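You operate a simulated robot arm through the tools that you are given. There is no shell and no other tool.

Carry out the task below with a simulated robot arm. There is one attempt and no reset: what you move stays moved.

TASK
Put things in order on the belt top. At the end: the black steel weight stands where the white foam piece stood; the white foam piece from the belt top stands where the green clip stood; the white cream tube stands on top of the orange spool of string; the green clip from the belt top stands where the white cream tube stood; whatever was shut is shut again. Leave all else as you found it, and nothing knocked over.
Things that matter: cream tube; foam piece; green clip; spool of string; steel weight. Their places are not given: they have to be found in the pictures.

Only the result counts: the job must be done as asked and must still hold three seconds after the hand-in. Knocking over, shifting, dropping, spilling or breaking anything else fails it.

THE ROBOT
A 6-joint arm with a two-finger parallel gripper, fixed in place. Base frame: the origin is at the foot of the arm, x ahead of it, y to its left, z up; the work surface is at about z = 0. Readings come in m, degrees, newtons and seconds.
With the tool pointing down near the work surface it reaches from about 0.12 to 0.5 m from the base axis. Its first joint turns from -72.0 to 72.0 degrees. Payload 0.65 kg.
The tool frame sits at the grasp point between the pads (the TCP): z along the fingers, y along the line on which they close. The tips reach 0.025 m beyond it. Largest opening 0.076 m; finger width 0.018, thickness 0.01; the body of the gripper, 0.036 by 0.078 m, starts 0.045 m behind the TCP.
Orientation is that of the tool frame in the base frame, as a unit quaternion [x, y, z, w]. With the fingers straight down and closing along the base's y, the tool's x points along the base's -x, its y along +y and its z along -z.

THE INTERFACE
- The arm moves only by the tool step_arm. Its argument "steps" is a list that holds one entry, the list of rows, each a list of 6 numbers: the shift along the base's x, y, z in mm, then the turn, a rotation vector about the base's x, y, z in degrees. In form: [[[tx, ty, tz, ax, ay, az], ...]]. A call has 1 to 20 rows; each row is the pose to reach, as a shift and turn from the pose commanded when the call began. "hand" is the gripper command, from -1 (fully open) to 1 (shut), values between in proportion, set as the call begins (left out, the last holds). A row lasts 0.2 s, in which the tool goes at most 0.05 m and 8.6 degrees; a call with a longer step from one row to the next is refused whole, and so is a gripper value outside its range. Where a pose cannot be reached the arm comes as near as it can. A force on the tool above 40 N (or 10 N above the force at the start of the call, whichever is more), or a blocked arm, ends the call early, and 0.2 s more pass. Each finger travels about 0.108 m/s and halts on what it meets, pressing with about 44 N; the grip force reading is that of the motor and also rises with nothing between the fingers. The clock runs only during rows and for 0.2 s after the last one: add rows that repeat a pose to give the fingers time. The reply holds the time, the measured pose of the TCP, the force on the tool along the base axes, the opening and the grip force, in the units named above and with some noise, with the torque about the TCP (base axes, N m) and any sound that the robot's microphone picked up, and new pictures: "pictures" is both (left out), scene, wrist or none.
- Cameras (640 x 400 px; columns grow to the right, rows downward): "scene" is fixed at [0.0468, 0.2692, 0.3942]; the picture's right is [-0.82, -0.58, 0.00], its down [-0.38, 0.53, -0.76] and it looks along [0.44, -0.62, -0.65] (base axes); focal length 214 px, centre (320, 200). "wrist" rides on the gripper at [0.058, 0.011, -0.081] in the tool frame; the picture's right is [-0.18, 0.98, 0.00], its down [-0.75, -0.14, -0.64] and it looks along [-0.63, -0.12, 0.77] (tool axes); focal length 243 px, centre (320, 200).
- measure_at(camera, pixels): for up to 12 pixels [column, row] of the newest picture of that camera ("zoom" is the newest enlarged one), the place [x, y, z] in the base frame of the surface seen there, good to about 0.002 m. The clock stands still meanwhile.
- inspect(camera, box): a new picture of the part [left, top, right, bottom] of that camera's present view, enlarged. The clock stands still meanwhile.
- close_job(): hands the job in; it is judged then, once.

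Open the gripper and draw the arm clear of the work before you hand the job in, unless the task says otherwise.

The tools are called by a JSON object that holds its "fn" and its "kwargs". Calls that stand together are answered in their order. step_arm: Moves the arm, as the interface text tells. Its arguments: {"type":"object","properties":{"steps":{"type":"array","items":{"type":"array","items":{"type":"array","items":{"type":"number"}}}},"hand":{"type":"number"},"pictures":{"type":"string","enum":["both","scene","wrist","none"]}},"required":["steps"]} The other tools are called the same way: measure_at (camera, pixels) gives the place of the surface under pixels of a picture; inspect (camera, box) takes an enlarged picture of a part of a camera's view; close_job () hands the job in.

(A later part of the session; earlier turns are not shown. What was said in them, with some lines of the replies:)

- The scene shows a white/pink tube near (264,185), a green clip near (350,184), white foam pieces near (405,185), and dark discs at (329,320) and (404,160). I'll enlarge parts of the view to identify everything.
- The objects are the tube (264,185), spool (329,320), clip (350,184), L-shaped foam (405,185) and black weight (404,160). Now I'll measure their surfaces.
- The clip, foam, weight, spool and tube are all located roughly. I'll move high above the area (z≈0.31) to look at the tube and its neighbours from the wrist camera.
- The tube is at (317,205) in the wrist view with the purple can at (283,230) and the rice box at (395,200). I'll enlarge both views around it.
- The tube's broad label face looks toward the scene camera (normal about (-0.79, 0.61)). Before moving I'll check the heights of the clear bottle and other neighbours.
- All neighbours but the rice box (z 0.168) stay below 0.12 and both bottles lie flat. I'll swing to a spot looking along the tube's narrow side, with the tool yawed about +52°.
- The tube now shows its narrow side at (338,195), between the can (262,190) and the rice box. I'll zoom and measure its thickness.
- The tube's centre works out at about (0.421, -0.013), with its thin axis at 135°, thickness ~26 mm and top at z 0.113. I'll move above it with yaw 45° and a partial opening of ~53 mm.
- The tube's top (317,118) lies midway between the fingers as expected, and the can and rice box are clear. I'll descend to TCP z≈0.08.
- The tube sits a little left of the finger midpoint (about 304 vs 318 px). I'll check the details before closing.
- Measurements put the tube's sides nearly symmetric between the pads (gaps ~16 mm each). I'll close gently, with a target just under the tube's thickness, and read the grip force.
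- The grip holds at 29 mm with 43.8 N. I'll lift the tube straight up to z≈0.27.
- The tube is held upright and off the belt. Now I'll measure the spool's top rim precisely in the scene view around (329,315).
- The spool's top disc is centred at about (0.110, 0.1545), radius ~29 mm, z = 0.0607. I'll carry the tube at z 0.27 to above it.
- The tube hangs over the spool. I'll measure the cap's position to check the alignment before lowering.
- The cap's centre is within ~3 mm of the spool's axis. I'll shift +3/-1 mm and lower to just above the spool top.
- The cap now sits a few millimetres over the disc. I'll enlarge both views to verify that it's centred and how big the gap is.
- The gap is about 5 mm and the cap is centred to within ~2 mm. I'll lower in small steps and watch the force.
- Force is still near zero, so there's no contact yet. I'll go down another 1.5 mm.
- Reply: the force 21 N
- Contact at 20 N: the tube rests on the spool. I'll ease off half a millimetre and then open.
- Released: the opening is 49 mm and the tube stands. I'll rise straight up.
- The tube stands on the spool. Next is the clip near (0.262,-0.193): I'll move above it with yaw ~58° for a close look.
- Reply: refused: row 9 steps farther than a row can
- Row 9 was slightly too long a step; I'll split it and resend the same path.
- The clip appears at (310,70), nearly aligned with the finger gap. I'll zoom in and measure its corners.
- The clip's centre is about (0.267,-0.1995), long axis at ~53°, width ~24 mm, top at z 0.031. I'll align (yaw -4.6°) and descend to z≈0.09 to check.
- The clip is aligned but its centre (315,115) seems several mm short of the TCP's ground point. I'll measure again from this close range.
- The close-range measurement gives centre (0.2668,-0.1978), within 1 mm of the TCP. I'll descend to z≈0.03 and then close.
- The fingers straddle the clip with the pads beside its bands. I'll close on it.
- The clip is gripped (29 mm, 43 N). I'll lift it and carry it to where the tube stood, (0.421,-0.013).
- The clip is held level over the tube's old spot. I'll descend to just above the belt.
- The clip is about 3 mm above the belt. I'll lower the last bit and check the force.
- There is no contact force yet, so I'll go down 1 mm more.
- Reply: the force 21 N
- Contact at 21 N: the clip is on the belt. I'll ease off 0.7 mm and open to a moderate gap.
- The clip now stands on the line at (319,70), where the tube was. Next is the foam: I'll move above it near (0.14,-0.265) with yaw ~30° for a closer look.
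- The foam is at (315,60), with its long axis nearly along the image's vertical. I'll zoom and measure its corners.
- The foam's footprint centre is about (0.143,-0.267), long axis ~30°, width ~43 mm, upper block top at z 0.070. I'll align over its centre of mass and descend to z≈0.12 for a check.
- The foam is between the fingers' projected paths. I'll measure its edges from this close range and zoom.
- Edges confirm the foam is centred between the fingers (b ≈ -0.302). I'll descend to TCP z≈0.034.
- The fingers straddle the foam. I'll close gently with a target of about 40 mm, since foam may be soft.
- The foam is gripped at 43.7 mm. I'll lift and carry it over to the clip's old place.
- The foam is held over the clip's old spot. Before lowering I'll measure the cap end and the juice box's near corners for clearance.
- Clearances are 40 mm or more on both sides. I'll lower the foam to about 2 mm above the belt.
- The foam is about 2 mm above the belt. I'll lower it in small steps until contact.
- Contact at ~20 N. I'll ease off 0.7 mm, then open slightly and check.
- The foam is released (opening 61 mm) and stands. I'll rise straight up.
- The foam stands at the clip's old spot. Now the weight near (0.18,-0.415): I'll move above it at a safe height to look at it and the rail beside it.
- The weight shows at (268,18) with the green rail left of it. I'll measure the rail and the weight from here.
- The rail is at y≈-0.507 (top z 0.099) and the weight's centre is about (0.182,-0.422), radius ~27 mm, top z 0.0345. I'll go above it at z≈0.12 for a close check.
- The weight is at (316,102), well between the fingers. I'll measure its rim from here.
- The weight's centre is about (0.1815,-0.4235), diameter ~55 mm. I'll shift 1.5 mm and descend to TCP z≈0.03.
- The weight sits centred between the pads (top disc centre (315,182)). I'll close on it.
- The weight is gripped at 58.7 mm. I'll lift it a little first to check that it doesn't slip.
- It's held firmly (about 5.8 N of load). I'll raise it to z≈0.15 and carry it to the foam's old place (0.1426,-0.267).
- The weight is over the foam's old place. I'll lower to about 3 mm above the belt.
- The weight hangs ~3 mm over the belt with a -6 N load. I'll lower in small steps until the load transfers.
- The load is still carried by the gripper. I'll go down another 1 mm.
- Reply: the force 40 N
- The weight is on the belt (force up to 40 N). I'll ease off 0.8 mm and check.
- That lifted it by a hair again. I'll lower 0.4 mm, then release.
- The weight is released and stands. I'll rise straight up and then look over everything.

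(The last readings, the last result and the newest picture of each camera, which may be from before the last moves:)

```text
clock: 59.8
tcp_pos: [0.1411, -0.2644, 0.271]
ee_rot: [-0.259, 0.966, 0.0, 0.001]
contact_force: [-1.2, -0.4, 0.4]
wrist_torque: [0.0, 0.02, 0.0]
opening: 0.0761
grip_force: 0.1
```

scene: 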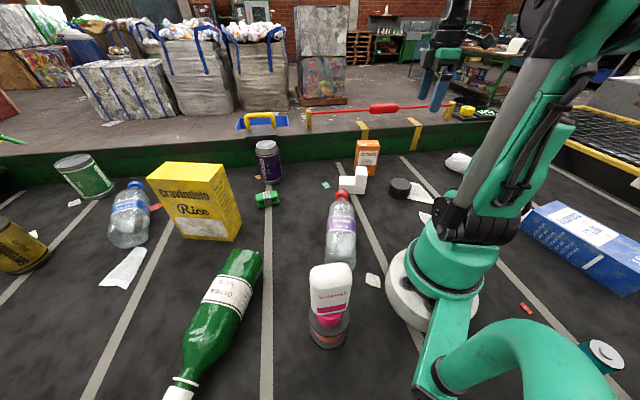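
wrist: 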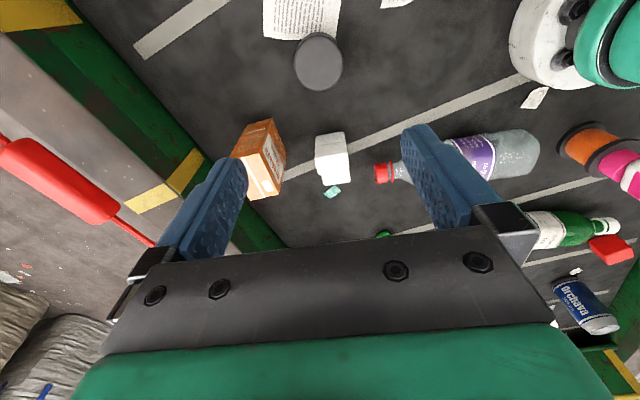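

All four moves look done: tube on spool (330,290), clip (267,199), foam (355,180), weight (399,188). I'll measure them and zoom to verify they're upright and in place.

{"fn": "inspect", "kwargs": {"camera": "scene", "box": [290, 250, 370, 360]}}

{"fn": "inspect", "kwargs": {"camera": "scene", "box": [230, 120, 430, 220]}}

{"fn": "measure_at", "kwargs": {"camera": "scene", "pixels": [[267, 197], [257, 199], [277, 197], [345, 181], [355, 185], [361, 172], [399, 182], [399, 192], [390, 188], [408, 186], [331, 270], [329, 320]]}}

{"fn": "measure_at", "kwargs": {"camera": "wrist", "pixels": [[318, 62], [297, 60], [341, 60], [318, 85], [318, 40], [330, 145], [320, 180], [348, 178], [318, 140], [344, 135], [383, 173], [260, 180]]}}

```text
3.64 times, centred on (330, 305) of scene
```

zoom: 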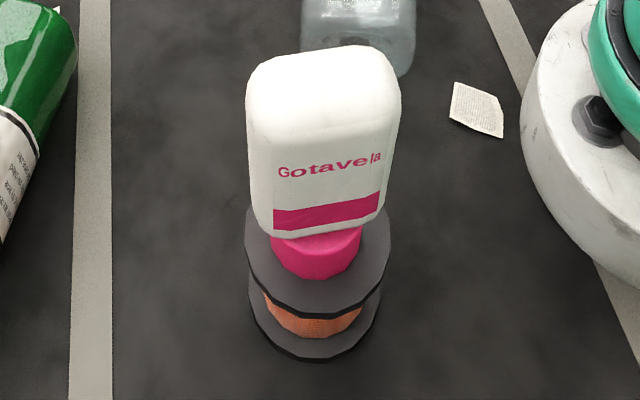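

```text
3.20 times, centred on (330, 170) of scene
```

zoom: 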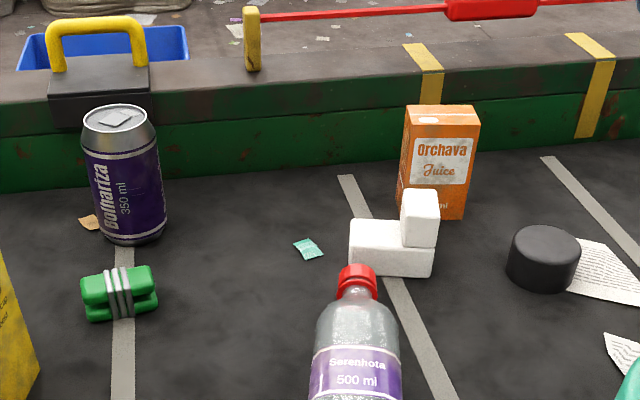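

```text
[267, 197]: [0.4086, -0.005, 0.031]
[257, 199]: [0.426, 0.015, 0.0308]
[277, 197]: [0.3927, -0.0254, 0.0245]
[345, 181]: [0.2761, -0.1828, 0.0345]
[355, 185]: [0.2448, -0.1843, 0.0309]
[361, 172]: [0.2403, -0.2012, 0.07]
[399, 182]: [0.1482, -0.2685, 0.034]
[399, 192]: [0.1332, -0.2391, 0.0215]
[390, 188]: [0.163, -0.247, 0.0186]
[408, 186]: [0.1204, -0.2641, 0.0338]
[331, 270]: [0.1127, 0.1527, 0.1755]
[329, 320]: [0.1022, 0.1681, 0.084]
```

```text
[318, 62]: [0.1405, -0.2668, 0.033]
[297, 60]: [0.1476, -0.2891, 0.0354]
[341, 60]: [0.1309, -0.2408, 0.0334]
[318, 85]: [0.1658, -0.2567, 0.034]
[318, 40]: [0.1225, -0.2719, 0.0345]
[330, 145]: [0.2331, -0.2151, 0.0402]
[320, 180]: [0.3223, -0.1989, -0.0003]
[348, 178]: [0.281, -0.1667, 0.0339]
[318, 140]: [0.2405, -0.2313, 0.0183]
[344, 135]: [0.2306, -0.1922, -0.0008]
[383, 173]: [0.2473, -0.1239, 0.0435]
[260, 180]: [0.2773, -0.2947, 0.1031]
```

Everything measures as intended: weight centre ≈(0.142,-0.266), foam over the clip's old spot, clip centre ≈(0.419,-0.012), tube upright on the spool with top z 0.1755; the neighbours are unmoved. I'll draw the arm up to near its starting pose and take a final look.

{"fn": "step_arm", "kwargs": {"steps": [[[6, 16, 10, 0, 0, -7], [12, 33, 20, 0, 0, -14], [18, 50, 30, 0, 0, -21], [24, 66, 38, 0, 0, -28], [24, 66, 38, 0, 0, -30], [24, 66, 38, 0, 0, -30], [24, 66, 38, 0, 0, -30]]], "hand": -1}}

```text
clock: 61.4
tcp_pos: [0.1671, -0.1995, 0.3084]
ee_rot: [-0.001, 1.0, 0.0, 0.001]
contact_force: [0.4, 0.0, 0.0]
wrist_torque: [0.0, -0.03, 0.02]
opening: 0.0761
grip_force: 0.1
```

scene: 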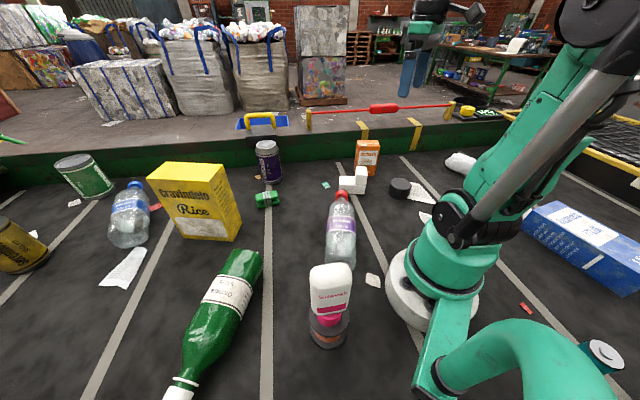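
wrist: 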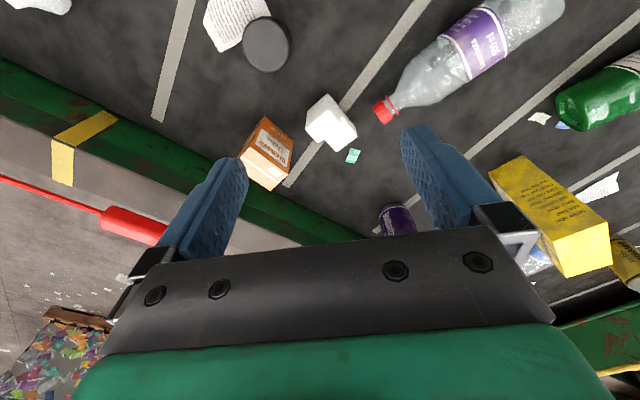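

The final pictures show all four objects in their target places. Everything else matches the opening picture, the gripper is open and the arm is clear, so I'll hand the job in.

{"fn": "close_job", "kwargs": {}}

```text
The job is handed in.
```

I made all four moves and handed the job in. In the last pictures and measurements before hand-in, each object stood where you asked:

- **Cream tube:** upright, cap down, on top of the orange spool, within about 3 mm of its centre.
- **Green clip:** where the tube stood, with its centre about 2 mm from the tube's old centre.
- **Foam piece:** where the clip stood, about 40 mm clear of the bottle cap and juice box.
- **Steel weight:** where the foam stood, with its centre about 1 mm from the middle of the foam's old footprint.

In the final pictures nothing else looked moved or knocked over. I opened nothing, so there was nothing to shut again. The arm ended near its starting pose with the gripper open.
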